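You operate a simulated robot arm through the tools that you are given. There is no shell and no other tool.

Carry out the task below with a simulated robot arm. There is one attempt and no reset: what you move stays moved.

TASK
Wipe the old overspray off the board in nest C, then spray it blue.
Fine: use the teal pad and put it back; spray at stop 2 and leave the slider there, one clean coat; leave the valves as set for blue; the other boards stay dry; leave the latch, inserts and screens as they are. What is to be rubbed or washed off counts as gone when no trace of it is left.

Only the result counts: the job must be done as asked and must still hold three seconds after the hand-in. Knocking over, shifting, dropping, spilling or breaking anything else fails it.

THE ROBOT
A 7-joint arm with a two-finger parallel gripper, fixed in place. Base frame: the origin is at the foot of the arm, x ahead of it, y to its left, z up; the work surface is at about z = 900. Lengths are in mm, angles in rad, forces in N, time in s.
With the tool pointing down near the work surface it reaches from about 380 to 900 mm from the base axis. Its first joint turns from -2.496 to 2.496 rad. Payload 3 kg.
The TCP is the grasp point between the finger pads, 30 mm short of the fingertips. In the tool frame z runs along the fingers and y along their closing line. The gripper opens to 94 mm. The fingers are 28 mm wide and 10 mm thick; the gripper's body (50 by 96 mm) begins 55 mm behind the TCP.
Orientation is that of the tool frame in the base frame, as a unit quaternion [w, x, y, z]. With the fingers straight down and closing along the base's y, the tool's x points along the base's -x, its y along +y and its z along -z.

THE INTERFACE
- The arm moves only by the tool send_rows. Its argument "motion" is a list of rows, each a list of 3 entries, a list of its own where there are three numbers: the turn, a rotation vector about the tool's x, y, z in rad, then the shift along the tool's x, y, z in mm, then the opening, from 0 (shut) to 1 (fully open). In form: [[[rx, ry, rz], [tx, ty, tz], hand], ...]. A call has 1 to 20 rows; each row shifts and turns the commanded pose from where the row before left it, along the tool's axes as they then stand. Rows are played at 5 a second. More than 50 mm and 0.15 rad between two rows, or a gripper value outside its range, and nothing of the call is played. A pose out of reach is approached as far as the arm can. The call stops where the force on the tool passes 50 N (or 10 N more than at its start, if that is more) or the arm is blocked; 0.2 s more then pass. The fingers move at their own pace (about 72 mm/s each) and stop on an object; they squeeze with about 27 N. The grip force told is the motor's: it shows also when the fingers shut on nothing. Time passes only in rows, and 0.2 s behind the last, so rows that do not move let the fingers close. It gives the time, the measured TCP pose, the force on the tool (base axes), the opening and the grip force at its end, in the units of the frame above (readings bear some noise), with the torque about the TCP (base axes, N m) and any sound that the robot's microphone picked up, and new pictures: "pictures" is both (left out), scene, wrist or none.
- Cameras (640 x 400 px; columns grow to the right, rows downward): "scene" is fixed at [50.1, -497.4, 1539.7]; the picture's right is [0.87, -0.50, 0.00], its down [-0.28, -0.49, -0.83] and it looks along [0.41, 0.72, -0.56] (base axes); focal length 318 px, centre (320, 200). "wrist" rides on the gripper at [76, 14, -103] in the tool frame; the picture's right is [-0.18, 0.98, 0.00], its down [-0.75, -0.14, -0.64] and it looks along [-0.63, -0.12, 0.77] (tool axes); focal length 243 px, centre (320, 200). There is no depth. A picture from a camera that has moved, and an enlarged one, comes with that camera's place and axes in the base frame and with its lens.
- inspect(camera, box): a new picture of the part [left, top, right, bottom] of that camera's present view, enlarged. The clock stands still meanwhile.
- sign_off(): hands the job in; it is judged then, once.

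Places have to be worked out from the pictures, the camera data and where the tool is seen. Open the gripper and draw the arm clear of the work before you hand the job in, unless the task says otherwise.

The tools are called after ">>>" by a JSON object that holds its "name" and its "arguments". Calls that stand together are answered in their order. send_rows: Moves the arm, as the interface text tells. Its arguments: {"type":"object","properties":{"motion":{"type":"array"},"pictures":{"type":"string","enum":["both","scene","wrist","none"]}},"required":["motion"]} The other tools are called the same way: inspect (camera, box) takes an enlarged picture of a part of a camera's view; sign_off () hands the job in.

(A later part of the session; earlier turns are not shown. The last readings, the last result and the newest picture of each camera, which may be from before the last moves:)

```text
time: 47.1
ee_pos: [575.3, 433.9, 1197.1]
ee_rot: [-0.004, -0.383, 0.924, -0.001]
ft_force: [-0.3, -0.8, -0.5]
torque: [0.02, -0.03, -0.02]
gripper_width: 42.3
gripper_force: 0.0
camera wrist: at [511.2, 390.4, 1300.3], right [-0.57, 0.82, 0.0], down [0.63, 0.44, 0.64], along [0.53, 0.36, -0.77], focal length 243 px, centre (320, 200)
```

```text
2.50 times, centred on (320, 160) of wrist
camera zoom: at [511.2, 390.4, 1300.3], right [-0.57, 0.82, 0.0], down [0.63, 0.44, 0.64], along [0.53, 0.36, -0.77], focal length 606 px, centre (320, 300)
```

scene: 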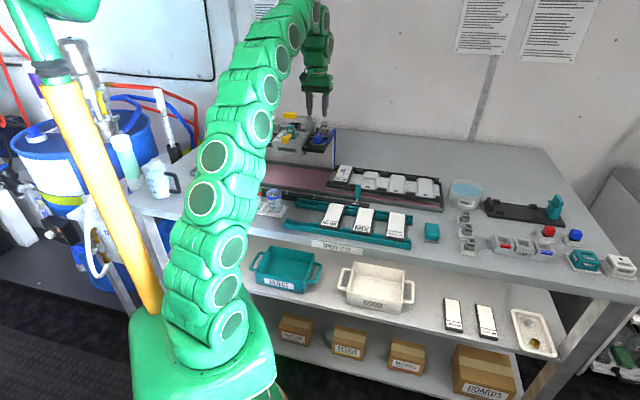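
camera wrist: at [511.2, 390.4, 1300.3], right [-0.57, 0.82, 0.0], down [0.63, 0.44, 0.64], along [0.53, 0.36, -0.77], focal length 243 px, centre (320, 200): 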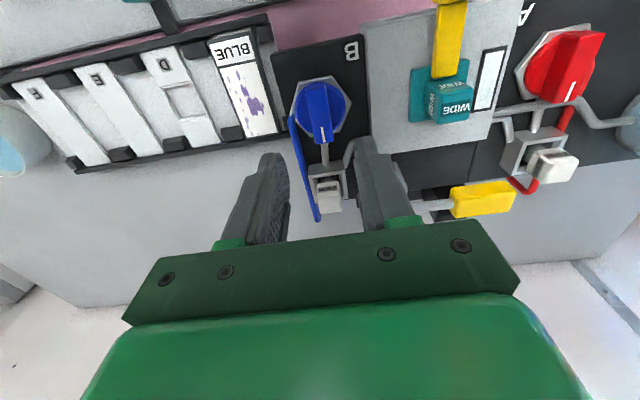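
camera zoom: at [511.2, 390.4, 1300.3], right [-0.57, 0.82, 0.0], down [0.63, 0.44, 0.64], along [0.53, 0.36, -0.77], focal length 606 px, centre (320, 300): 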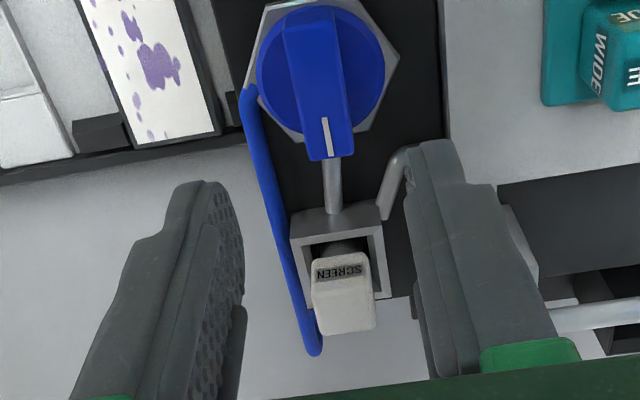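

Knob B sits in the same place relative to the hand as A did. I descend around its bar and grip.

>>> {"name": "send_rows", "arguments": {"motion": [[[0, 0, 0], [-0.8, 0, 40], 0.45], [[0, 0, 0], [0, 0, 30], 0.45], [[0, 0, 0], [0, 0, 14], 0.45], [[0, 0, 0], [0, 0, 0], 0.25], [[0, 0, 0], [0, 0, 0], 0], [[0, 0, 0], [0, 0, 0], 0], [[0, 0, 0], [0, 0, 0], 0]], "pictures": "wrist"}}

```text
time: 48.7
ee_pos: [577.7, 435.3, 1112.1]
ee_rot: [-0.003, -0.382, 0.924, -0.001]
ft_force: [23.5, -15.3, -5.4]
torque: [0.39, -1.28, 0.01]
gripper_width: 17.0
gripper_force: 45.0
camera wrist: at [513.3, 392.2, 1216.0], right [-0.56, 0.83, 0.0], down [0.63, 0.44, 0.64], along [0.53, 0.36, -0.77], focal length 243 px, centre (320, 200)
```

wrist: 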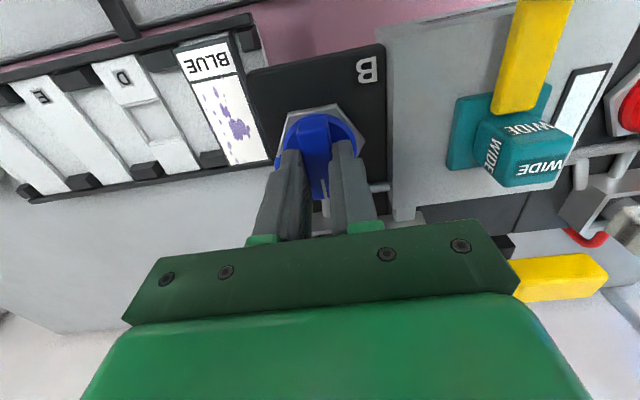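

Gripped, with a small side load to follow. I try the same clockwise direction that opened A, in small rows.

>>> {"name": "send_rows", "arguments": {"motion": [[[0, 0, 0], [0, -1.7, 0], 0], [[0, 0, 0.08], [0, 0, 0], 0], [[0, 0, 0.08], [0, 0, 0], 0], [[0, 0, 0], [0, 0, 0], 0]], "pictures": "none"}}

```text
time: 49.7
ee_pos: [577.6, 435.5, 1113.2]
ee_rot: [-0.002, -0.308, 0.951, 0.0]
ft_force: [21.8, 15.1, -13.3]
torque: [0.64, -0.94, 0.0]
gripper_width: 17.1
gripper_force: 44.9
```

It turns freely clockwise with no resistance, the same hand as A. I continue the quarter turn, relieving side loads.

>>> {"name": "send_rows", "arguments": {"motion": [[[0, 0, 0], [-1.3, 0, 0], 0], [[0, 0, 0.12], [0, 0, 0], 0], [[0, 0, 0.12], [0, 0, 0], 0], [[0, 0, 0], [0, 0, 0], 0]], "pictures": "none"}}

```text
time: 50.7
ee_pos: [577.7, 434.9, 1114.0]
ee_rot: [-0.003, -0.192, 0.981, -0.002]
ft_force: [-12.0, 10.3, 9.1]
torque: [-0.02, 1.52, 0.03]
gripper_width: 17.3
gripper_force: 45.2
```

>>> {"name": "send_rows", "arguments": {"motion": [[[0, 0, 0.12], [0, 0, 0], 0], [[0, 0, 0.12], [0, 0, 0], 0], [[0, 0, 0], [0, 0, 0], 0]], "pictures": "none"}}

```text
time: 51.5
ee_pos: [577.6, 435.7, 1112.7]
ee_rot: [-0.002, -0.073, 0.997, -0.002]
ft_force: [-27.2, 8.4, 19.9]
torque: [0.29, 1.29, 0.02]
gripper_width: 17.0
gripper_force: 44.8
```

>>> {"name": "send_rows", "arguments": {"motion": [[[0, 0, 0], [1.2, 0.6, -0.6], 0], [[0, 0, 0.12], [0, 0, 0], 0], [[0, 0, 0.12], [0, 0, 0], 0], [[0, 0, 0.12], [0, 0, 0], 0], [[0, 0, 0], [0, 0, 0], 0]], "pictures": "none"}}

```text
time: 52.7
ee_pos: [577.3, 435.4, 1112.3]
ee_rot: [-0.001, 0.109, 0.994, -0.002]
ft_force: [18.4, 3.9, -7.4]
torque: [0.41, -0.76, 0.0]
gripper_width: 17.3
gripper_force: 45.2
```

>>> {"name": "send_rows", "arguments": {"motion": [[[0, 0, 0.12], [0, 0, 0], 0], [[0, 0, 0.12], [0, 0, 0], 0], [[0, 0, 0.12], [0, 0, 0], 0], [[0, 0, 0], [0, 0, 0], 0]], "pictures": "none"}}

```text
time: 53.7
ee_pos: [577.1, 435.0, 1112.6]
ee_rot: [-0.001, 0.284, 0.959, -0.004]
ft_force: [10.6, -11.6, -1.3]
torque: [0.0, -0.13, 0.01]
gripper_width: 16.8
gripper_force: 45.0
```

>>> {"name": "send_rows", "arguments": {"motion": [[[0, 0, 0.11], [0, 0, 0], 0], [[0, 0, 0.1], [0, 0, 0], 0], [[0, 0, 0.03], [0, 0, 0], 0], [[0, 0, 0], [0, 0, 0], 0]], "pictures": "none"}}

```text
time: 54.7
ee_pos: [576.9, 433.8, 1111.7]
ee_rot: [-0.002, 0.396, 0.918, -0.003]
ft_force: [-3.7, -19.0, -17.5]
torque: [0.27, 0.25, 1.41]
gripper_width: 17.2
gripper_force: 44.6
```

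A torque of 1.41 N·m means B is at its open stop. I ease off, open the fingers and lift to look.

>>> {"name": "send_rows", "arguments": {"motion": [[[0, 0, -0.02], [0, 0, 0], 0.3], [[0, 0, 0], [0, 0, 0], 0.35], [[0, 0, 0], [0, 0, -15], 0.4], [[0, 0, 0], [0, 0, -35], 0.4], [[0, 0, 0], [0, 0, -35], 0.4], [[0, 0, 0], [0, 0, 0], 0.4]]}}

>>> {"name": "inspect", "arguments": {"camera": "wrist", "box": [240, 60, 400, 240]}}

>>> {"name": "inspect", "arguments": {"camera": "scene", "box": [230, 100, 350, 170]}}

```text
time: 56.1
ee_pos: [576.3, 435.9, 1195.8]
ee_rot: [-0.001, 0.387, 0.922, -0.002]
ft_force: [0.0, 1.0, 0.4]
torque: [0.01, 0.04, -0.01]
gripper_width: 37.9
gripper_force: 0.1
camera wrist: at [533.4, 501.5, 1299.1], right [0.83, 0.56, -0.01], down [0.43, -0.63, 0.64], along [0.36, -0.54, -0.77], focal length 243 px, centre (320, 200)
```

scene: 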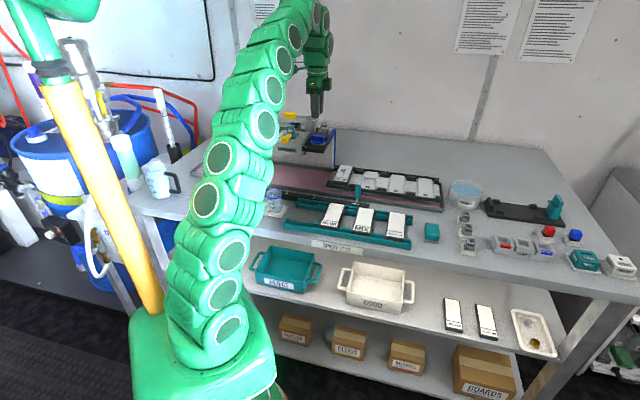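
wrist: 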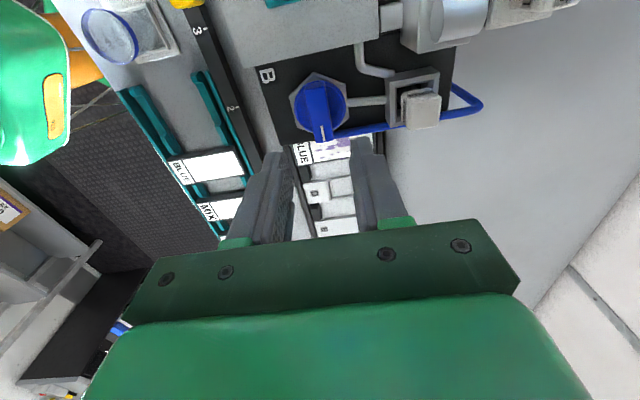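

```text
2.22 times, centred on (320, 150) of wrist
camera zoom: at [533.4, 501.5, 1299.1], right [0.83, 0.56, -0.01], down [0.43, -0.63, 0.64], along [0.36, -0.54, -0.77], focal length 539 px, centre (320, 311)
```

zoom: 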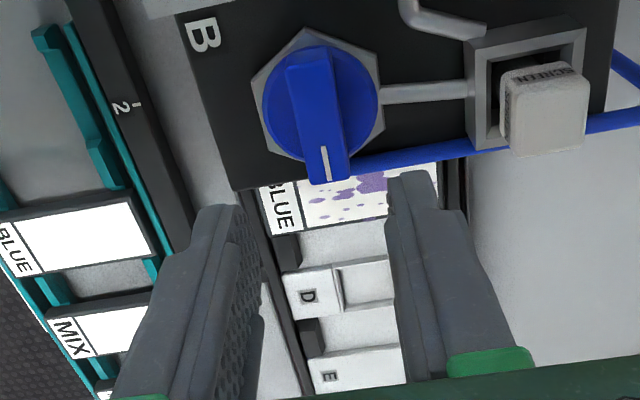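

```text
5.33 times, centred on (290, 135) of scene
camera zoom: at [50.1, -497.4, 1539.7], right [0.87, -0.5, 0.0], down [-0.28, -0.49, -0.83], along [0.41, 0.72, -0.56], focal length 1693 px, centre (480, 547)
```

zoom: 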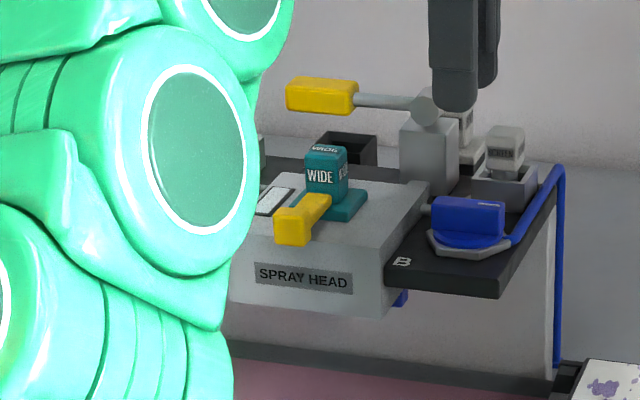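

The valves are now set: A shut, B open. Next is the wipe: the teal pad is at about (709, −24) near the front edge. I travel there at height, then turn the hand so that when I wipe, the fingers close across the sled and the camera stays on the free side, away from valve B.

>>> {"name": "send_rows", "arguments": {"motion": [[[0, 0, 0], [-40, -18.9, 11.3], 0.7], [[0, 0, 0], [-40, -18.9, 11.3], 0.7], [[0, 0, 0], [-40, -18.9, 11.3], 0.7], [[0, 0, 0], [-40, -18.9, 11.3], 0.7], [[0, 0, 0], [-40, -18.9, 11.3], 0.7], [[0, 0, 0], [-40, -18.9, 11.3], 0.7], [[0, 0, 0], [-40, -18.9, 11.3], 0.7], [[0, 0, 0], [-40, -18.9, 11.3], 0.7], [[0, 0, 0], [-40, -18.9, 11.3], 0.7], [[0, 0, 0], [-40, -18.9, 11.3], 0.7], [[0, 0, 0], [-40, -18.9, 11.3], 0.7], [[0, 0, 0], [-40, -18.9, 11.3], 0.7], [[0, 0, 0], [0, 0, 0], 0.7]]}}

```text
time: 58.9
ee_pos: [753.3, -64.0, 1063.2]
ee_rot: [-0.001, 0.387, 0.922, -0.003]
ft_force: [1.3, 0.0, -0.4]
torque: [0.03, -0.04, 0.04]
gripper_width: 65.6
gripper_force: 0.0
camera wrist: at [710.5, 1.0, 1166.3], right [0.83, 0.56, 0.0], down [0.43, -0.63, 0.64], along [0.36, -0.54, -0.77], focal length 243 px, centre (320, 200)
```

scene: 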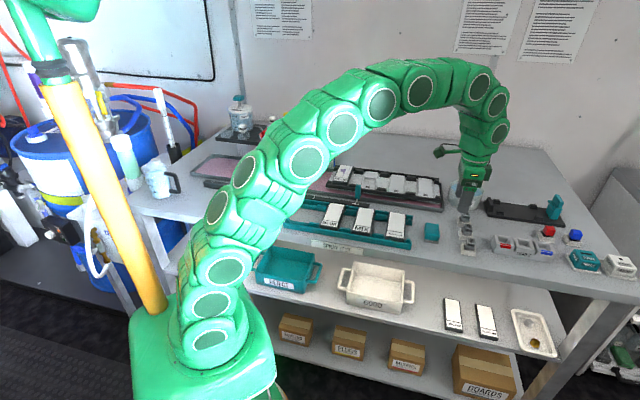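
wrist: 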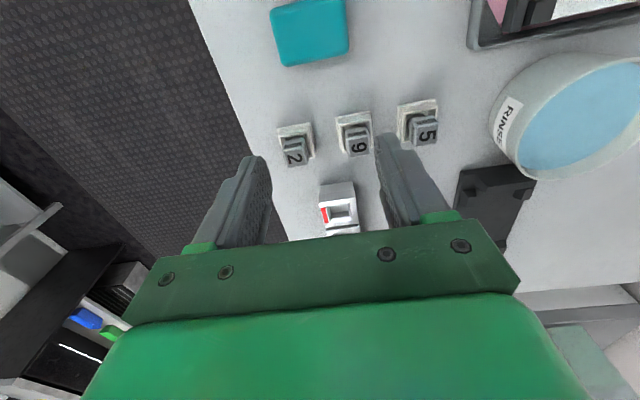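

I can see the pad at the top of the picture. I now turn the hand round by about 180°, going back through the known range.

>>> {"name": "send_rows", "arguments": {"motion": [[[0, 0, -0.145], [0, 0, 0], 0.7], [[0, 0, -0.145], [0, 0, 0], 0.7], [[0, 0, -0.145], [0, 0, 0], 0.7], [[0, 0, -0.145], [0, 0, 0], 0.7], [[0, 0, -0.145], [0, 0, 0], 0.7], [[0, 0, -0.145], [0, 0, 0], 0.7], [[0, 0, -0.145], [0, 0, 0], 0.7], [[0, 0, -0.145], [0, 0, 0], 0.7], [[0, 0, -0.145], [0, 0, 0], 0.7], [[0, 0, -0.145], [0, 0, 0], 0.7], [[0, 0, -0.145], [0, 0, 0], 0.7], [[0, 0, -0.145], [0, 0, 0], 0.7], [[0, 0, -0.145], [0, 0, 0], 0.7], [[0, 0, -0.145], [0, 0, 0], 0.7], [[0, 0, -0.145], [0, 0, 0], 0.7], [[0, 0, -0.145], [0, 0, 0], 0.7], [[0, 0, 0], [0, 0, 0], 0.7]], "pictures": "wrist"}}

```text
time: 62.5
ee_pos: [751.3, -65.5, 1064.0]
ee_rot: [-0.003, -0.693, 0.721, 0.001]
ft_force: [-1.3, -0.1, -0.1]
torque: [-0.01, -0.01, -0.01]
gripper_width: 65.3
gripper_force: 0.0
camera wrist: at [733.8, -140.8, 1166.6], right [-0.97, 0.23, 0.0], down [0.18, 0.75, 0.64], along [0.14, 0.62, -0.77], focal length 243 px, centre (320, 200)
```

wrist: 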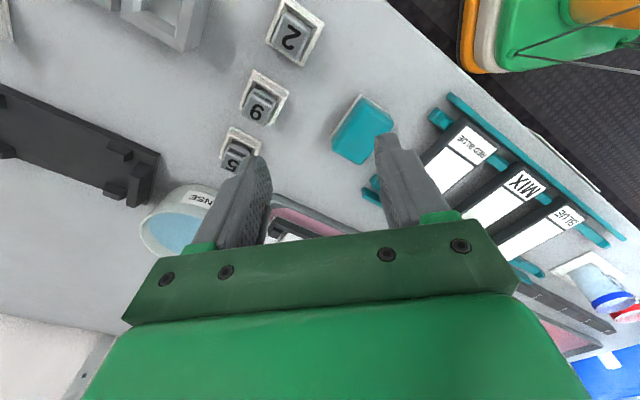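

>>> {"name": "send_rows", "arguments": {"motion": [[[0, 0, -0.1375], [0, 0, 0], 0.7], [[0, 0, -0.1375], [0, 0, 0], 0.7], [[0, 0, -0.1375], [0, 0, 0], 0.7], [[0, 0, -0.1375], [0, 0, 0], 0.7], [[0, 0, -0.1375], [0, 0, 0], 0.7], [[0, 0, -0.1375], [0, 0, 0], 0.7], [[0, 0, 0], [0, 0, 0], 0.7]], "pictures": "wrist"}}

```text
time: 64.1
ee_pos: [750.9, -66.7, 1064.6]
ee_rot: [0.003, 0.923, -0.384, 0.0]
ft_force: [0.6, 0.5, 0.3]
torque: [-0.01, -0.02, -0.02]
gripper_width: 65.8
gripper_force: 0.1
camera wrist: at [795.5, -129.3, 1167.5], right [-0.83, -0.56, 0.01], down [-0.43, 0.64, 0.64], along [-0.36, 0.53, -0.77], focal length 243 px, centre (320, 200)
```

wrist: 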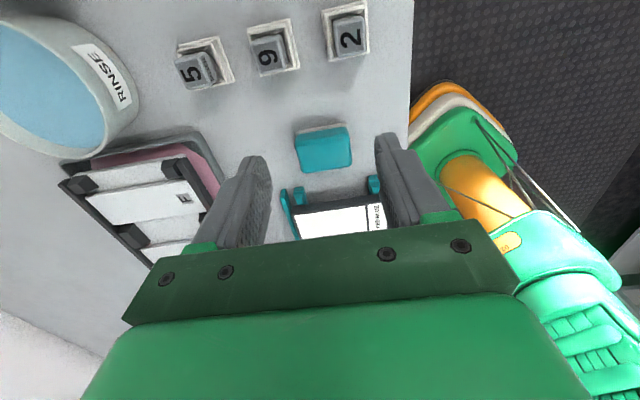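

The orientation is reached and the pad is in clear view. I zoom in to fix its edges and height.

>>> {"name": "inspect", "arguments": {"camera": "wrist", "box": [280, 110, 370, 190]}}

>>> {"name": "inspect", "arguments": {"camera": "wrist", "box": [40, 110, 260, 260]}}

>>> {"name": "inspect", "arguments": {"camera": "scene", "box": [410, 205, 470, 255]}}

```text
5.00 times, centred on (325, 150) of wrist
camera zoom: at [795.5, -129.3, 1167.5], right [-0.83, -0.56, 0.01], down [-0.43, 0.64, 0.64], along [-0.36, 0.53, -0.77], focal length 1213 px, centre (295, 450)
```

zoom: 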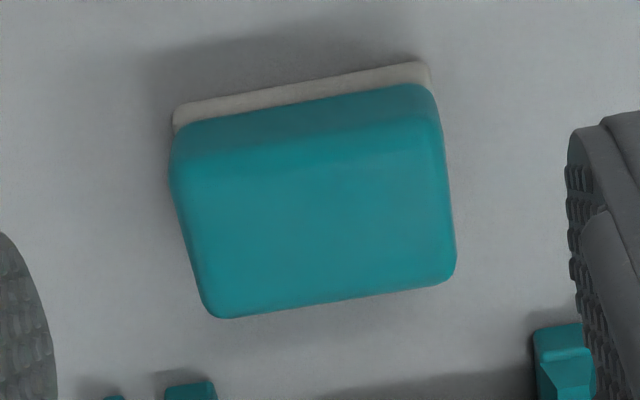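

```text
2.67 times, centred on (150, 185) of wrist
camera zoom: at [795.5, -129.3, 1167.5], right [-0.83, -0.56, 0.01], down [-0.43, 0.64, 0.64], along [-0.36, 0.53, -0.77], focal length 647 px, centre (773, 240)
```

zoom: 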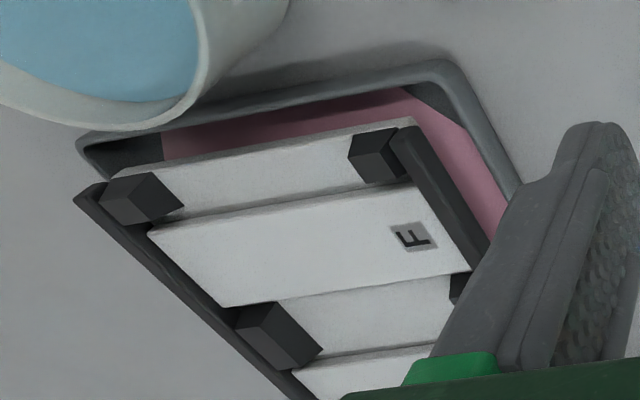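

```text
8.00 times, centred on (440, 230) of scene
camera zoom: at [50.1, -497.4, 1539.7], right [0.87, -0.5, 0.0], down [-0.28, -0.49, -0.83], along [0.41, 0.72, -0.56], focal length 2540 px, centre (-640, -40)
```

zoom: 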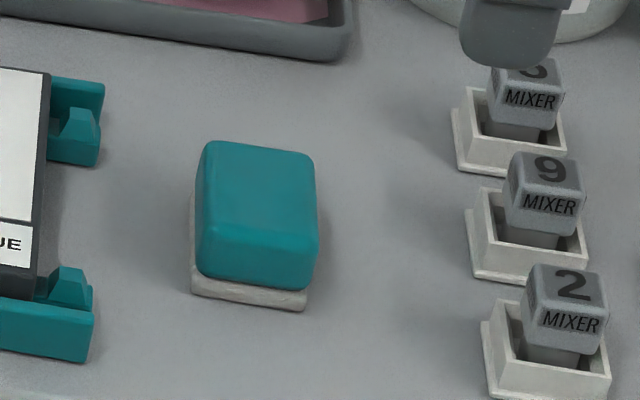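

The pad is aligned with the rail frame: centre about (718, −22), roughly 42 × 58 mm, top near z 930, with a pale wiping felt underneath. I open fully, move over it and come down to just above its top.

>>> {"name": "send_rows", "arguments": {"motion": [[[0, 0, 0], [-27.2, -4.1, 10], 1], [[0, 0, 0], [-27.3, -4.1, 10], 1], [[0, 0, 0], [0, 0, 30], 1], [[0, 0, 0], [0, 0, 25], 1], [[0, 0, 0], [0, 0, 0], 1]]}}

>>> {"name": "inspect", "arguments": {"camera": "wrist", "box": [200, 100, 440, 260]}}

>>> {"name": "inspect", "arguments": {"camera": "scene", "box": [400, 185, 470, 255]}}

```text
time: 65.3
ee_pos: [717.6, -21.9, 987.1]
ee_rot: [0.003, 0.923, -0.384, 0.0]
ft_force: [-0.4, 0.7, -0.3]
torque: [0.04, 0.01, 0.01]
gripper_width: 93.9
gripper_force: 0.0
camera wrist: at [762.4, -85.9, 1090.1], right [-0.83, -0.56, 0.0], down [-0.43, 0.64, 0.64], along [-0.36, 0.53, -0.77], focal length 243 px, centre (320, 200)
```

scene: 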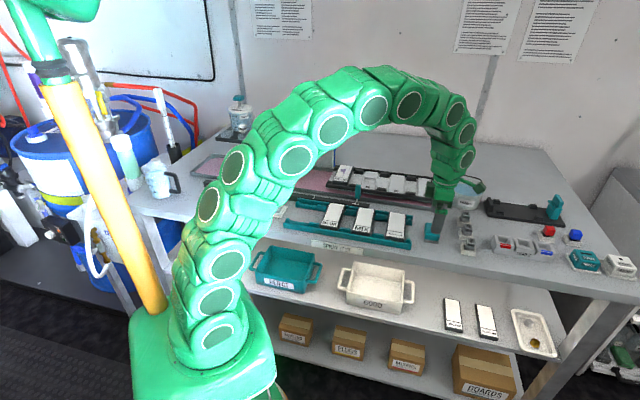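
wrist: 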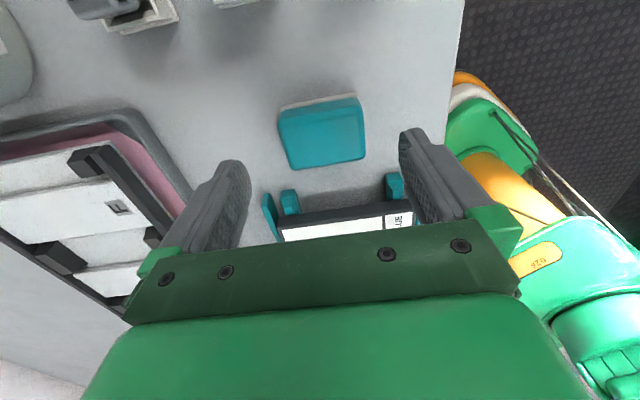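

```text
2.50 times, centred on (320, 180) of wrist
camera zoom: at [762.4, -85.9, 1090.1], right [-0.83, -0.56, 0.0], down [-0.43, 0.64, 0.64], along [-0.36, 0.53, -0.77], focal length 606 px, centre (320, 250)
```

zoom: 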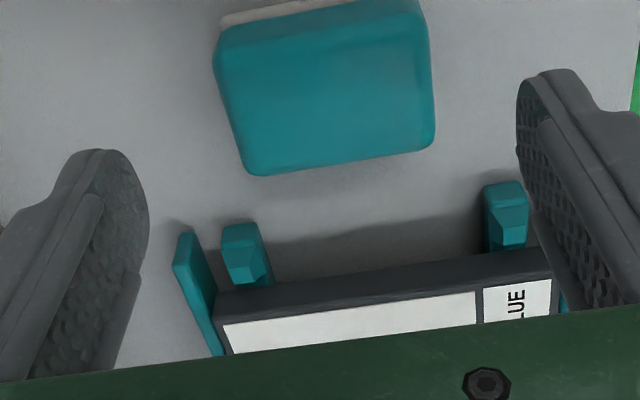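

```text
5.71 times, centred on (435, 220) of scene
camera zoom: at [50.1, -497.4, 1539.7], right [0.87, -0.5, 0.0], down [-0.28, -0.49, -0.83], along [0.41, 0.72, -0.56], focal length 1814 px, centre (-337, 86)
```

zoom: 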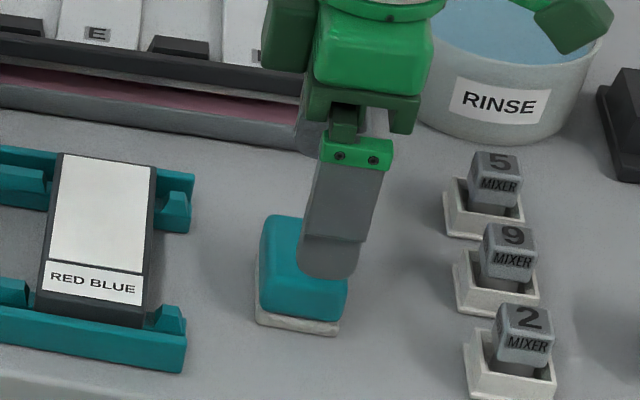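

The pad is centred within 2–3 mm of the hand. I make that small correction, descend so the tips are about 11 mm above the table, and close on the pad.

>>> {"name": "send_rows", "arguments": {"motion": [[[0, 0, 0], [2, 1.5, 15], 1], [[0, 0, 0], [0, 0, 16], 1], [[0, 0, 0], [0, 0, 14], 1], [[0, 0, 0], [0, 0, 0], 0.75], [[0, 0, 0], [0, 0, 0], 0.5], [[0, 0, 0], [0, 0, 0], 0.4], [[0, 0, 0], [0, 0, 0], 0.4]]}}

```text
time: 66.9
ee_pos: [718.2, -26.7, 941.9]
ee_rot: [0.002, 0.923, -0.385, 0.0]
ft_force: [0.8, -1.0, 1.7]
torque: [0.02, -0.07, 0.0]
gripper_width: 58.8
gripper_force: 27.6
camera wrist: at [762.6, -90.5, 1046.4], right [-0.83, -0.56, 0.0], down [-0.43, 0.64, 0.64], along [-0.36, 0.53, -0.77], focal length 243 px, centre (320, 200)
```

scene: 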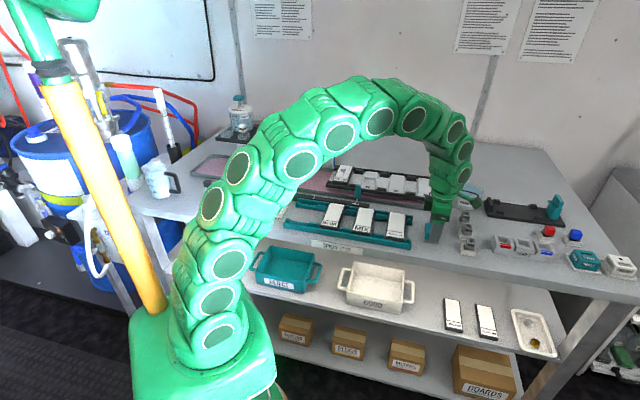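
wrist: 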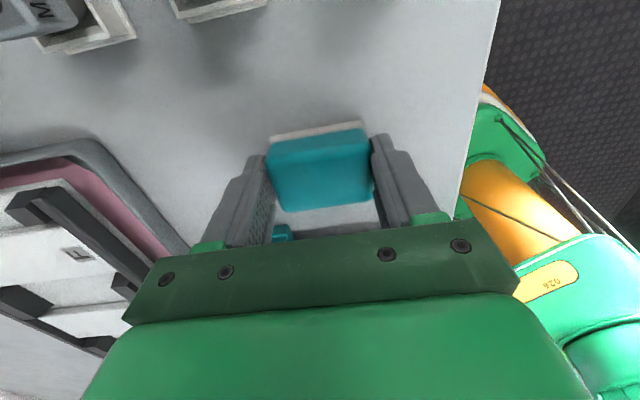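

The pad is held at 58.8 mm. I note the pick pose, TCP (718.2, −26.7, 941.9), for putting it back. I lift straight up and carry it over to nest C at a safe height.

>>> {"name": "send_rows", "arguments": {"motion": [[[0, 0, 0], [0, 0, -20], 0.4], [[0, 0, 0], [0, 0, -45], 0.4], [[0, 0, 0], [0, 0, -45], 0.4], [[0, 0, 0], [0, 0, -45], 0.4], [[0, 0, 0], [-36.2, -24.6, 0], 0.4], [[0, 0, 0], [-36.2, -24.6, 0], 0.4], [[0, 0, 0], [-36.2, -24.6, 0], 0.4], [[0, 0, 0], [-36.2, -24.6, 0], 0.4], [[0, 0, 0], [-36.2, -24.6, 0], 0.4], [[0, 0, 0], [-36.2, -24.6, 0], 0.4], [[0, 0, 0], [-36.2, -24.6, 0], 0.4], [[0, 0, 0], [0, 0, 0], 0.4]]}}

>>> {"name": "inspect", "arguments": {"camera": "wrist", "box": [200, 80, 440, 250]}}

>>> {"name": "inspect", "arguments": {"camera": "scene", "box": [310, 120, 430, 210]}}

```text
time: 69.5
ee_pos: [660.4, 277.6, 1101.7]
ee_rot: [0.002, 0.923, -0.384, -0.001]
ft_force: [-0.3, 0.0, -0.6]
torque: [0.02, -0.04, 0.0]
gripper_width: 59.1
gripper_force: 26.9
camera wrist: at [704.8, 213.3, 1203.7], right [-0.83, -0.56, 0.01], down [-0.43, 0.64, 0.64], along [-0.36, 0.53, -0.77], focal length 243 px, centre (320, 200)
```

scene: 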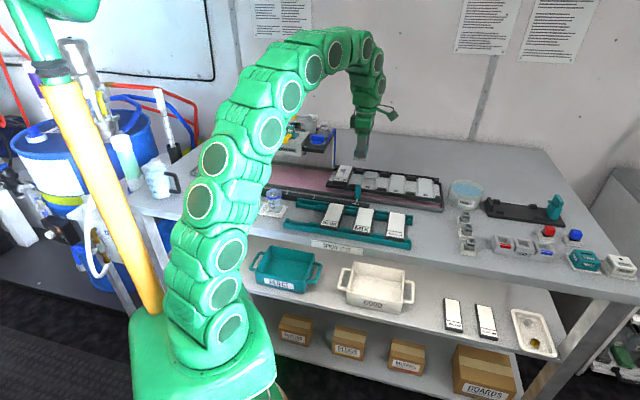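
wrist: 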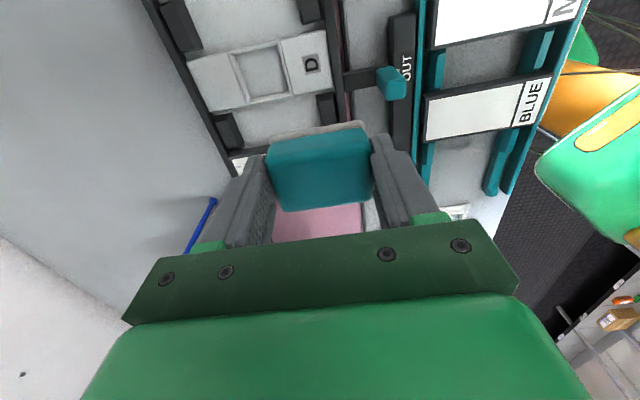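

```text
2.35 times, centred on (320, 165) of wrist
camera zoom: at [704.8, 213.3, 1203.7], right [-0.83, -0.56, 0.01], down [-0.43, 0.64, 0.64], along [-0.36, 0.53, -0.77], focal length 571 px, centre (320, 282)
```

zoom: 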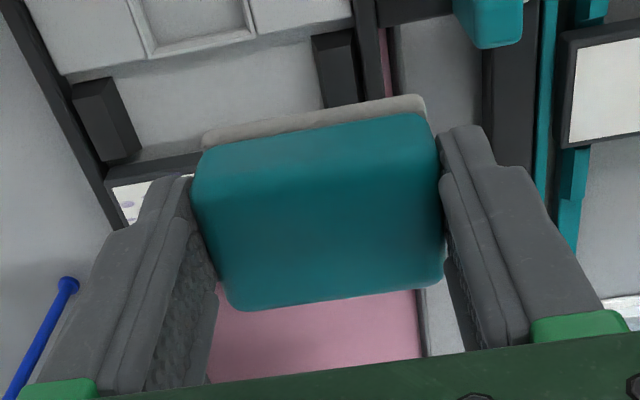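

```text
4.44 times, centred on (370, 165) of scene
camera zoom: at [50.1, -497.4, 1539.7], right [0.87, -0.5, 0.0], down [-0.28, -0.49, -0.83], along [0.41, 0.72, -0.56], focal length 1411 px, centre (98, 356)
```

zoom: 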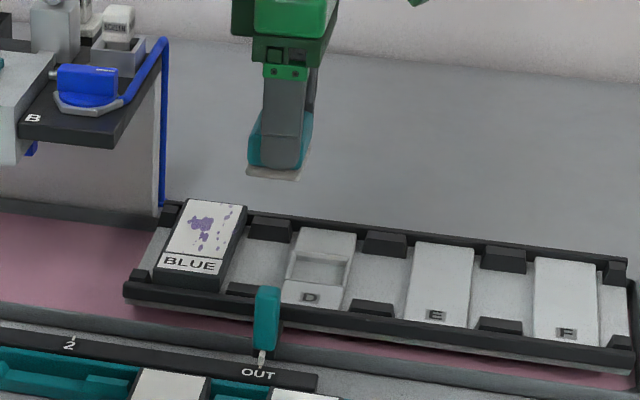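

The pad is held securely. From the closest views I put board C at roughly u 171–222 and n 652–775 (u along the rail, n away from the robot), with its top near z 962. I move above its left half and come down to just over it.

>>> {"name": "send_rows", "arguments": {"motion": [[[0, 0, 0], [-40, -13.4, 0], 0.4], [[0, 0, 0], [-40.7, -13.4, 0], 0.4], [[0, 0, 0], [0, 0, 40], 0.4], [[0, 0, 0], [0, 0, 38], 0.4], [[0, 0, 0], [0, 0, 0], 0.4]]}}

>>> {"name": "inspect", "arguments": {"camera": "scene", "box": [310, 120, 400, 200]}}

>>> {"name": "inspect", "arguments": {"camera": "wrist", "box": [200, 80, 440, 250]}}

```text
time: 70.7
ee_pos: [624.8, 350.5, 1017.3]
ee_rot: [0.002, 0.923, -0.385, 0.0]
ft_force: [-0.2, -0.2, -0.1]
torque: [-0.02, 0.03, -0.01]
gripper_width: 59.2
gripper_force: 27.5
camera wrist: at [668.9, 287.2, 1119.9], right [-0.83, -0.56, 0.0], down [-0.43, 0.64, 0.64], along [-0.36, 0.53, -0.77], focal length 243 px, centre (320, 200)
```

scene: 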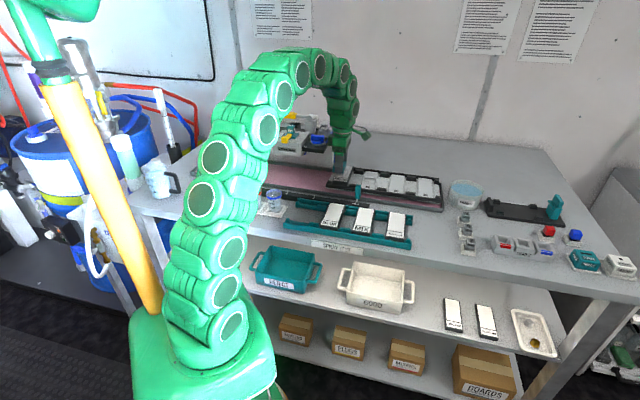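
wrist: 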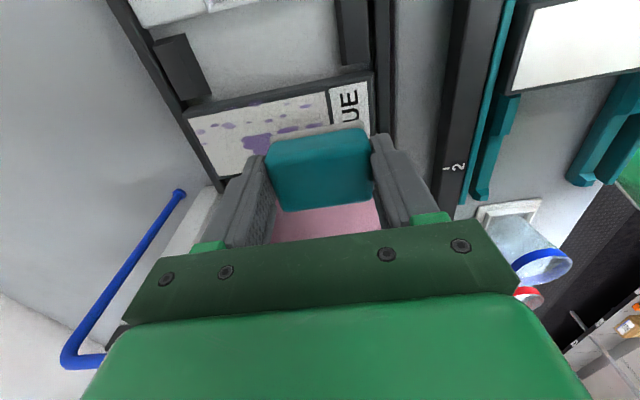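

```text
5.00 times, centred on (355, 160) of scene
camera zoom: at [50.1, -497.4, 1539.7], right [0.87, -0.5, 0.0], down [-0.28, -0.49, -0.83], along [0.41, 0.72, -0.56], focal length 1587 px, centre (145, 400)
```

zoom: 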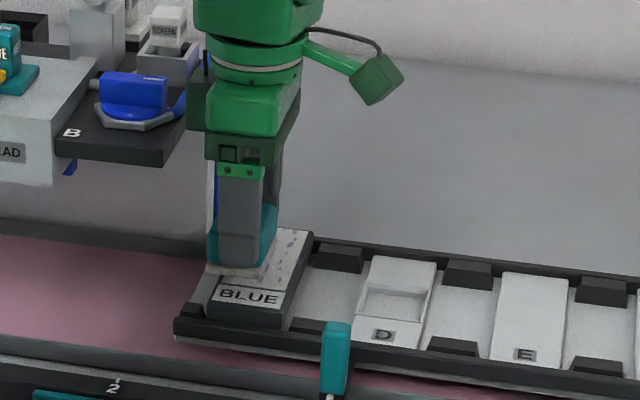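

```text
2.35 times, centred on (320, 165) of wrist
camera zoom: at [668.9, 287.2, 1119.9], right [-0.83, -0.56, 0.0], down [-0.43, 0.64, 0.64], along [-0.36, 0.53, -0.77], focal length 571 px, centre (320, 282)
```

zoom: 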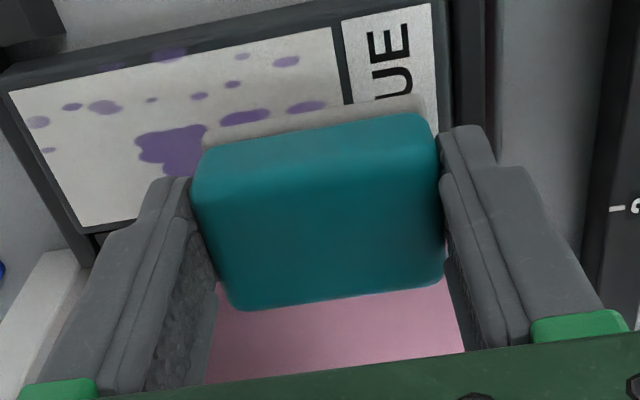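

The board surface is clearly visible: the paint field spans about u 179–226 and n 680–774, and the pad now covers its left part near the label. I lower the pad gently until it touches.

>>> {"name": "send_rows", "arguments": {"motion": [[[0, 0, 0], [0, 0, 6], 0.4], [[0, 0, 0], [0, 0, 4], 0.4], [[0, 0, 0], [0, 0, 2], 0.4], [[0, 0, 0], [0, 0, 0], 0.4]], "pictures": "none"}}

```text
time: 71.7
ee_pos: [623.1, 353.6, 1006.0]
ee_rot: [0.003, 0.923, -0.384, -0.002]
ft_force: [-0.2, 0.1, -0.1]
torque: [0.02, -0.03, -0.01]
gripper_width: 59.0
gripper_force: 27.1
```

>>> {"name": "send_rows", "arguments": {"motion": [[[0, 0, 0], [0, 0, 2], 0.4], [[0, 0, 0], [0, 0, 1.5], 0.4], [[0, 0, 0], [0, 0, 0], 0.4]], "pictures": "none"}}

```text
time: 72.5
ee_pos: [624.8, 351.9, 1004.4]
ee_rot: [0.003, 0.923, -0.385, -0.001]
ft_force: [0.0, 1.2, -0.5]
torque: [0.0, 0.01, -0.01]
gripper_width: 59.0
gripper_force: 26.7
```

>>> {"name": "send_rows", "arguments": {"motion": [[[0, 0, 0], [0, 0, 2], 0.4], [[0, 0, 0], [0, 0, 1], 0.4], [[0, 0, 0], [0, 0, 0], 0.4]], "pictures": "scene"}}

>>> {"name": "inspect", "arguments": {"camera": "scene", "box": [320, 140, 390, 195]}}

```text
time: 73.3
ee_pos: [623.9, 352.5, 1000.7]
ee_rot: [0.002, 0.923, -0.385, -0.001]
ft_force: [0.1, -0.3, -0.5]
torque: [-0.04, -0.03, 0.0]
gripper_width: 59.0
gripper_force: 27.1
```

scene: 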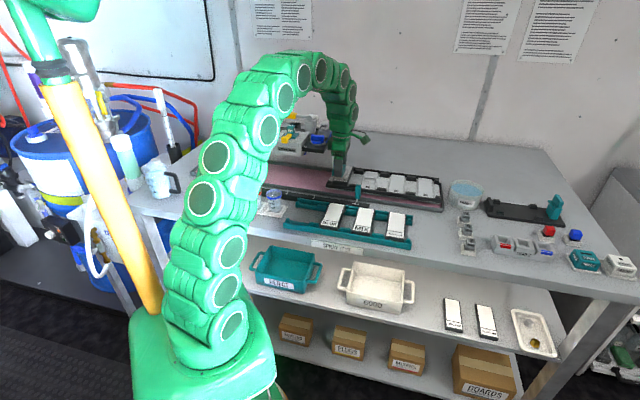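

```text
7.27 times, centred on (355, 168) of scene
camera zoom: at [50.1, -497.4, 1539.7], right [0.87, -0.5, 0.0], down [-0.28, -0.49, -0.83], along [0.41, 0.72, -0.56], focal length 2309 px, centre (66, 436)
```

zoom: 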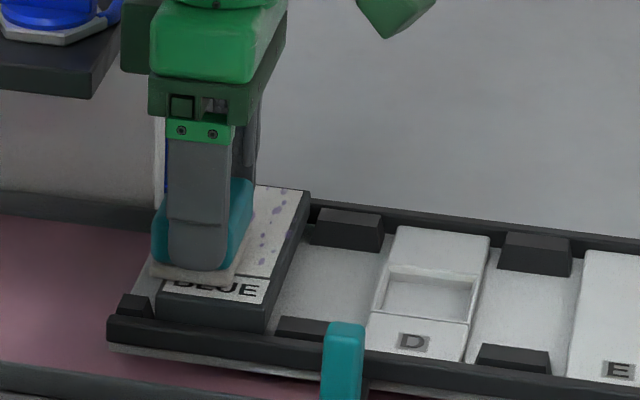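

No contact yet, so the board top is a bit lower than I judged. I continue down in 1.5 mm rows.

>>> {"name": "send_rows", "arguments": {"motion": [[[0, 0, 0], [0, 0, 1.5], 0.4], [[0, 0, 0], [0, 0, 1.5], 0.4], [[0, 0, 0], [0, 0, 1.5], 0.4], [[0, 0, 0], [0, 0, 0], 0.4]], "pictures": "none"}}

```text
time: 74.3
ee_pos: [625.5, 353.6, 997.0]
ee_rot: [0.002, 0.923, -0.385, 0.0]
ft_force: [-0.3, 2.7, 21.0]
torque: [0.11, -0.1, 0.02]
gripper_width: 59.0
gripper_force: 26.7
```

Contact at 21 N, so the board top is near z 955. I ease off slightly and make the first stroke away from and back along the board, with no motion along the rail.

>>> {"name": "send_rows", "arguments": {"motion": [[[0, 0, 0], [0, 0, -0.7], 0.4], [[0, 0, 0], [0, -12, 0], 0.4], [[0, 0, 0], [0, -12, 0], 0.4], [[0, 0, 0], [0, -12, 0], 0.4], [[0, 0, 0], [0, -12, 0], 0.4], [[0, 0, 0], [0, -10, 0], 0.4], [[0, 0, 0], [0, 0, 0], 0.4]]}}

>>> {"name": "inspect", "arguments": {"camera": "wrist", "box": [160, 60, 460, 250]}}

>>> {"name": "inspect", "arguments": {"camera": "scene", "box": [320, 140, 390, 195]}}

```text
time: 75.9
ee_pos: [666.3, 394.3, 997.5]
ee_rot: [0.002, 0.923, -0.385, -0.001]
ft_force: [-0.2, 0.8, -0.2]
torque: [-0.01, 0.0, 0.03]
gripper_width: 58.9
gripper_force: 27.1
camera wrist: at [711.0, 330.7, 1100.9], right [-0.83, -0.56, 0.01], down [-0.43, 0.64, 0.64], along [-0.36, 0.53, -0.77], focal length 243 px, centre (320, 200)
```

scene: 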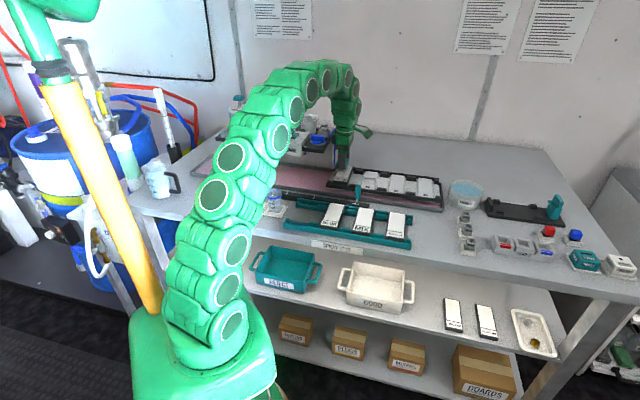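
wrist: 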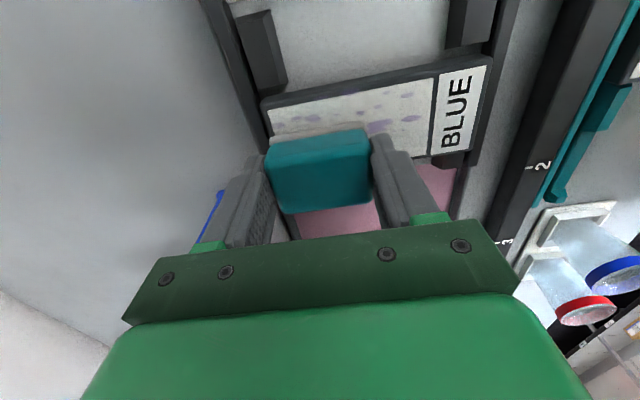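

```text
2.11 times, centred on (310, 155) of wrist
camera zoom: at [711.0, 330.7, 1100.9], right [-0.83, -0.56, 0.01], down [-0.43, 0.64, 0.64], along [-0.36, 0.53, -0.77], focal length 511 px, centre (341, 295)
```

zoom: 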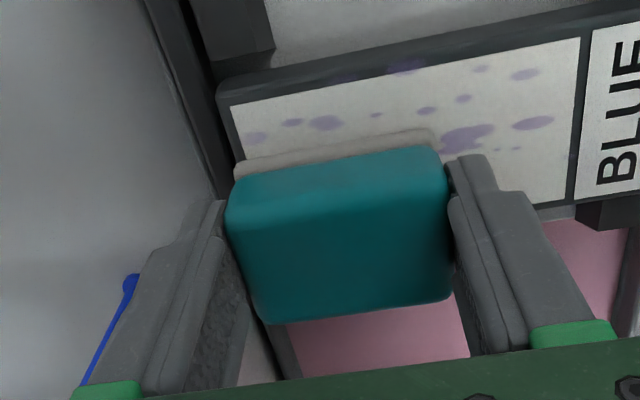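

```text
7.27 times, centred on (355, 168) of scene
camera zoom: at [50.1, -497.4, 1539.7], right [0.87, -0.5, 0.0], down [-0.28, -0.49, -0.83], along [0.41, 0.72, -0.56], focal length 2309 px, centre (66, 436)
```

zoom: 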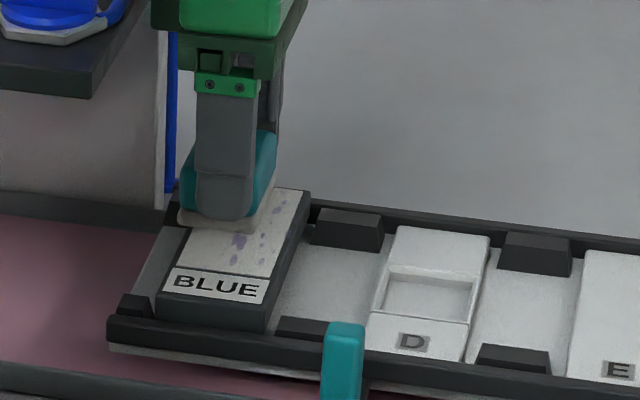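

The spots have already faded, but the contact force dropped to zero during that stroke. I press down slightly more and stroke back.

>>> {"name": "send_rows", "arguments": {"motion": [[[0, 0, 0], [0, 0, 0.8], 0.4], [[0, 0, 0], [0, 0, 0], 0.4]], "pictures": "none"}}

```text
time: 76.5
ee_pos: [665.6, 392.7, 998.3]
ee_rot: [0.002, 0.923, -0.385, 0.0]
ft_force: [0.4, 1.3, 3.6]
torque: [0.08, -0.07, 0.01]
gripper_width: 59.2
gripper_force: 27.2
```

>>> {"name": "send_rows", "arguments": {"motion": [[[0, 0, 0], [0, 0, 0.5], 0.4], [[0, 0, 0], [0, 12, 0], 0.4], [[0, 0, 0], [0, 12, 0], 0.4], [[0, 0, 0], [0, 12, 0], 0.4], [[0, 0, 0], [0, 12, 0], 0.4], [[0, 0, 0], [0, 10, 0], 0.4], [[0, 0, 0], [0, -12, 0], 0.4], [[0, 0, 0], [0, -12, 0], 0.4], [[0, 0, 0], [0, -12, 0], 0.4], [[0, 0, 0], [0, -12, 0], 0.4], [[0, 0, 0], [0, -10, 0], 0.4], [[0, 0, 0], [0, 0, 0], 0.4]]}}

>>> {"name": "inspect", "arguments": {"camera": "wrist", "box": [160, 60, 460, 250]}}

```text
time: 79.1
ee_pos: [665.1, 393.9, 995.2]
ee_rot: [0.003, 0.923, -0.386, 0.0]
ft_force: [0.9, 0.5, 4.2]
torque: [0.02, -0.14, -0.04]
gripper_width: 58.8
gripper_force: 26.4
camera wrist: at [710.6, 330.1, 1098.4], right [-0.83, -0.56, 0.0], down [-0.43, 0.64, 0.64], along [-0.36, 0.53, -0.77], focal length 243 px, centre (320, 200)
```

scene: 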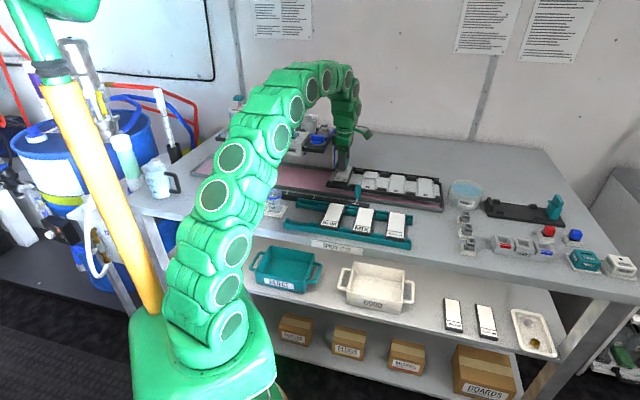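
wrist: 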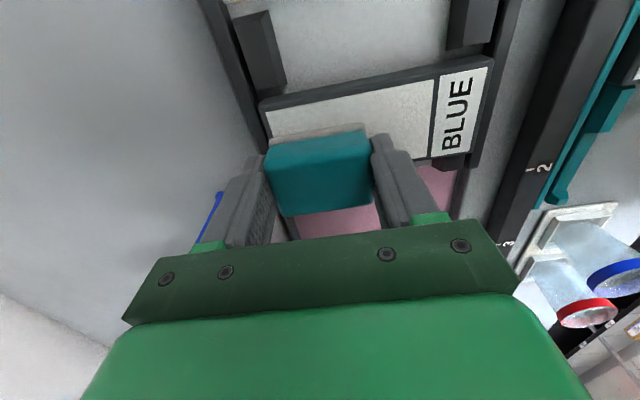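

```text
2.11 times, centred on (310, 155) of wrist
camera zoom: at [710.6, 330.1, 1098.4], right [-0.83, -0.56, 0.0], down [-0.43, 0.64, 0.64], along [-0.36, 0.53, -0.77], focal length 511 px, centre (341, 295)
```

zoom: 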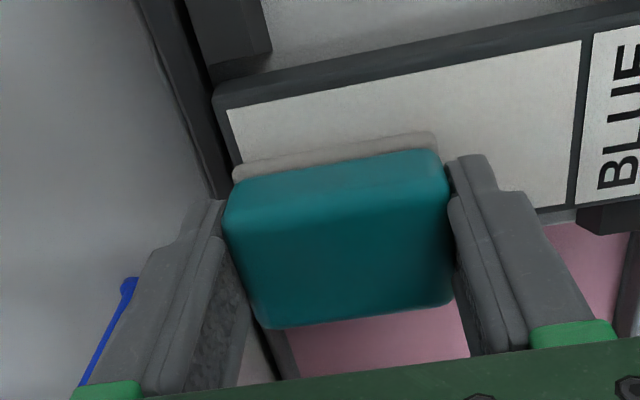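

The visible part of the board now looks spotless. To be thorough I lift, shift to the other half of the board, and rub that too.

>>> {"name": "send_rows", "arguments": {"motion": [[[0, 0, 0], [0, 0, -5], 0.4], [[0, 0, 0], [20, 0, 0], 0.4], [[0, 0, 0], [0, 0, 4.6], 0.4], [[0, 0, 0], [0, 0, 0], 0.4]], "pictures": "none"}}

```text
time: 80.1
ee_pos: [680.7, 379.1, 995.7]
ee_rot: [0.001, 0.923, -0.385, -0.002]
ft_force: [0.5, -0.4, 0.3]
torque: [0.01, -0.02, 0.02]
gripper_width: 58.9
gripper_force: 27.3
```

>>> {"name": "send_rows", "arguments": {"motion": [[[0, 0, 0], [0, 0, 0.8], 0.4], [[0, 0, 0], [0, 0, 0.3], 0.4], [[0, 0, 0], [0, 0, 0], 0.4]], "pictures": "none"}}

```text
time: 80.9
ee_pos: [679.8, 379.4, 993.5]
ee_rot: [0.002, 0.923, -0.386, 0.0]
ft_force: [1.1, 0.3, 7.1]
torque: [0.14, -0.07, 0.0]
gripper_width: 58.7
gripper_force: 27.1
```

Contact is at 7 N. I rub back and forth on this half, then lift to inspect.

>>> {"name": "send_rows", "arguments": {"motion": [[[0, 0, 0], [0, 12, 0], 0.4], [[0, 0, 0], [0, 12, 0], 0.4], [[0, 0, 0], [0, 12, 0], 0.4], [[0, 0, 0], [0, 12, 0], 0.4], [[0, 0, 0], [0, 10, 0.2], 0.4], [[0, 0, 0], [0, -12, 0], 0.4], [[0, 0, 0], [0, -12, 0], 0.4], [[0, 0, 0], [0, -12, 0], 0.4], [[0, 0, 0], [0, -12, 0], 0.4], [[0, 0, 0], [0, -10, 0], 0.4], [[0, 0, 0], [0, 12, 0], 0.4], [[0, 0, 0], [0, 12, 0], 0.4], [[0, 0, 0], [0, 12, 0], 0.4], [[0, 0, 0], [0, 12, 0], 0.4], [[0, 0, 0], [0, 10, 0], 0.4], [[0, 0, 0], [0, 0, 0], 0.4]], "pictures": "none"}}

```text
time: 84.3
ee_pos: [639.8, 338.1, 996.1]
ee_rot: [0.003, 0.923, -0.385, 0.0]
ft_force: [-1.7, -0.9, 8.5]
torque: [0.12, -0.11, 0.01]
gripper_width: 59.1
gripper_force: 27.0
```

Now I lift and back off along +u so the whole board can be seen.

>>> {"name": "send_rows", "arguments": {"motion": [[[0, 0, 0], [0, 0, -20], 0.4], [[0, 0, 0], [0, 0, -40], 0.4], [[0, 0, 0], [40, 0, -30], 0.4], [[0, 0, 0], [45, 0, 0], 0.4], [[0, 0, 0], [45, 0, 0], 0.4], [[0, 0, 0], [0, 0, 0], 0.4]]}}

>>> {"name": "inspect", "arguments": {"camera": "scene", "box": [325, 155, 375, 195]}}

>>> {"name": "inspect", "arguments": {"camera": "wrist", "box": [200, 100, 440, 250]}}

```text
time: 85.7
ee_pos: [733.6, 244.3, 1086.0]
ee_rot: [0.003, 0.923, -0.385, -0.002]
ft_force: [0.1, 0.9, -0.3]
torque: [-0.01, -0.04, 0.02]
gripper_width: 59.3
gripper_force: 26.9
camera wrist: at [776.7, 180.3, 1188.8], right [-0.83, -0.56, 0.01], down [-0.43, 0.64, 0.64], along [-0.36, 0.53, -0.77], focal length 243 px, centre (320, 200)
```

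scene: 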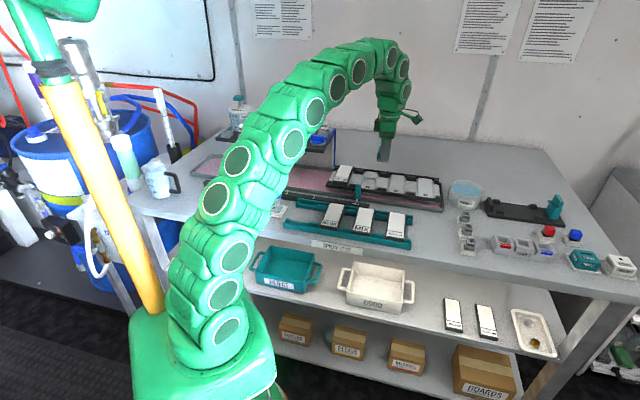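
wrist: 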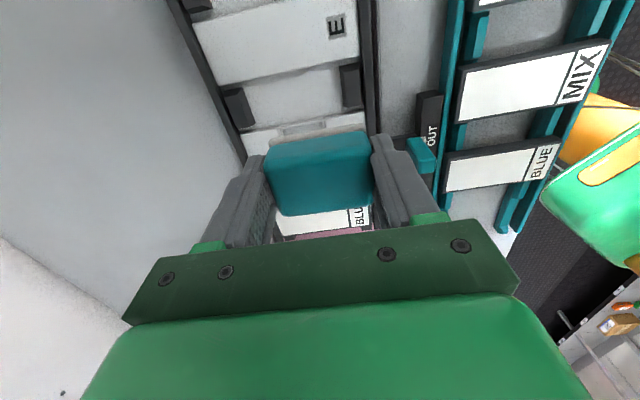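

```text
10.00 times, centred on (350, 175) of scene
camera zoom: at [50.1, -497.4, 1539.7], right [0.87, -0.5, 0.0], down [-0.28, -0.49, -0.83], along [0.41, 0.72, -0.56], focal length 3175 px, centre (20, 450)
```

zoom: 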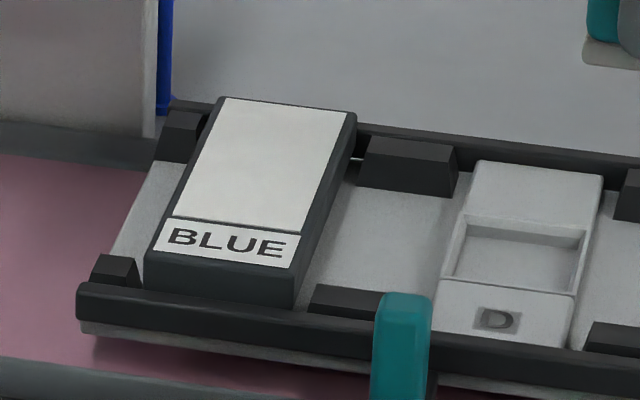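

```text
2.67 times, centred on (320, 175) of wrist
camera zoom: at [776.7, 180.3, 1188.8], right [-0.83, -0.56, 0.01], down [-0.43, 0.64, 0.64], along [-0.36, 0.53, -0.77], focal length 647 px, centre (320, 267)
```

zoom: 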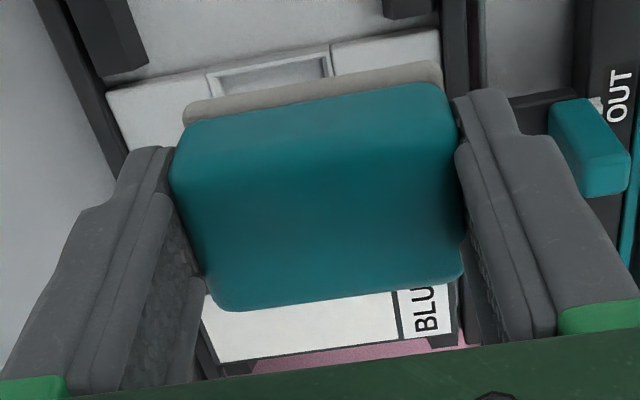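

The board in C is clean all over and still seated, with the sled still at OUT. I carry the pad back to its spot and stop a little above the table to check the position.

>>> {"name": "send_rows", "arguments": {"motion": [[[0, 0, 0], [30.25, 33.65, 0], 0.4], [[0, 0, 0], [30.25, 33.65, 0], 0.4], [[0, 0, 0], [30.25, 33.65, 0], 0.4], [[0, 0, 0], [30.25, 33.65, 0], 0.4], [[0, 0, 0], [30.25, 33.65, 0], 0.4], [[0, 0, 0], [30.25, 33.65, 0], 0.4], [[0, 0, 0], [0, 0, 45], 0.4], [[0, 0, 0], [0, 0, 45], 0.4], [[0, 0, 0], [0, 0, 34], 0.4], [[0, 0, 0], [0, 0, 0], 0.4], [[0, 0, 0], [0, 0, 0], 0.4]]}}

```text
time: 88.1
ee_pos: [714.5, -27.3, 962.5]
ee_rot: [0.002, 0.923, -0.385, -0.001]
ft_force: [-0.1, -0.2, -1.1]
torque: [-0.03, 0.03, -0.01]
gripper_width: 58.7
gripper_force: 26.7
camera wrist: at [758.1, -89.4, 1064.9], right [-0.83, -0.56, 0.01], down [-0.43, 0.64, 0.64], along [-0.36, 0.53, -0.77], focal length 243 px, centre (320, 200)
```

scene: 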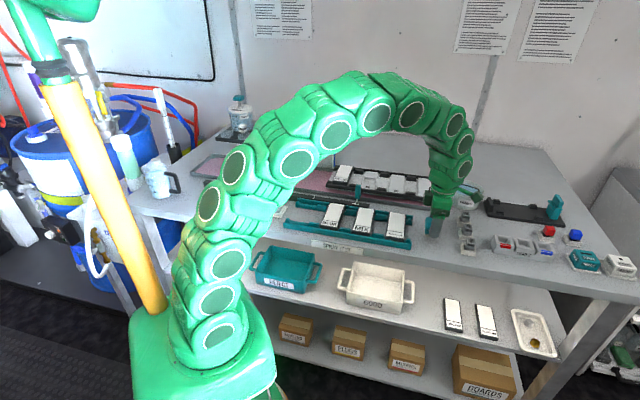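
wrist: 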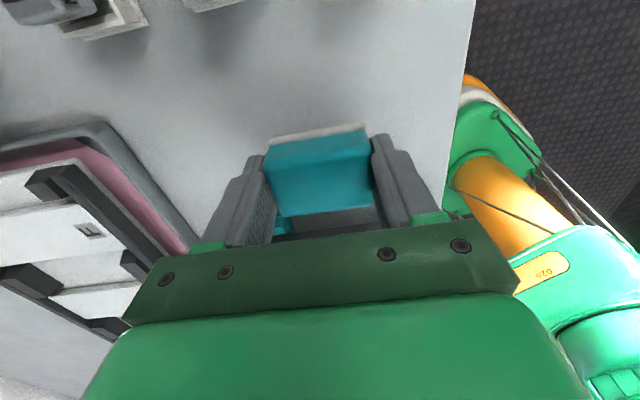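

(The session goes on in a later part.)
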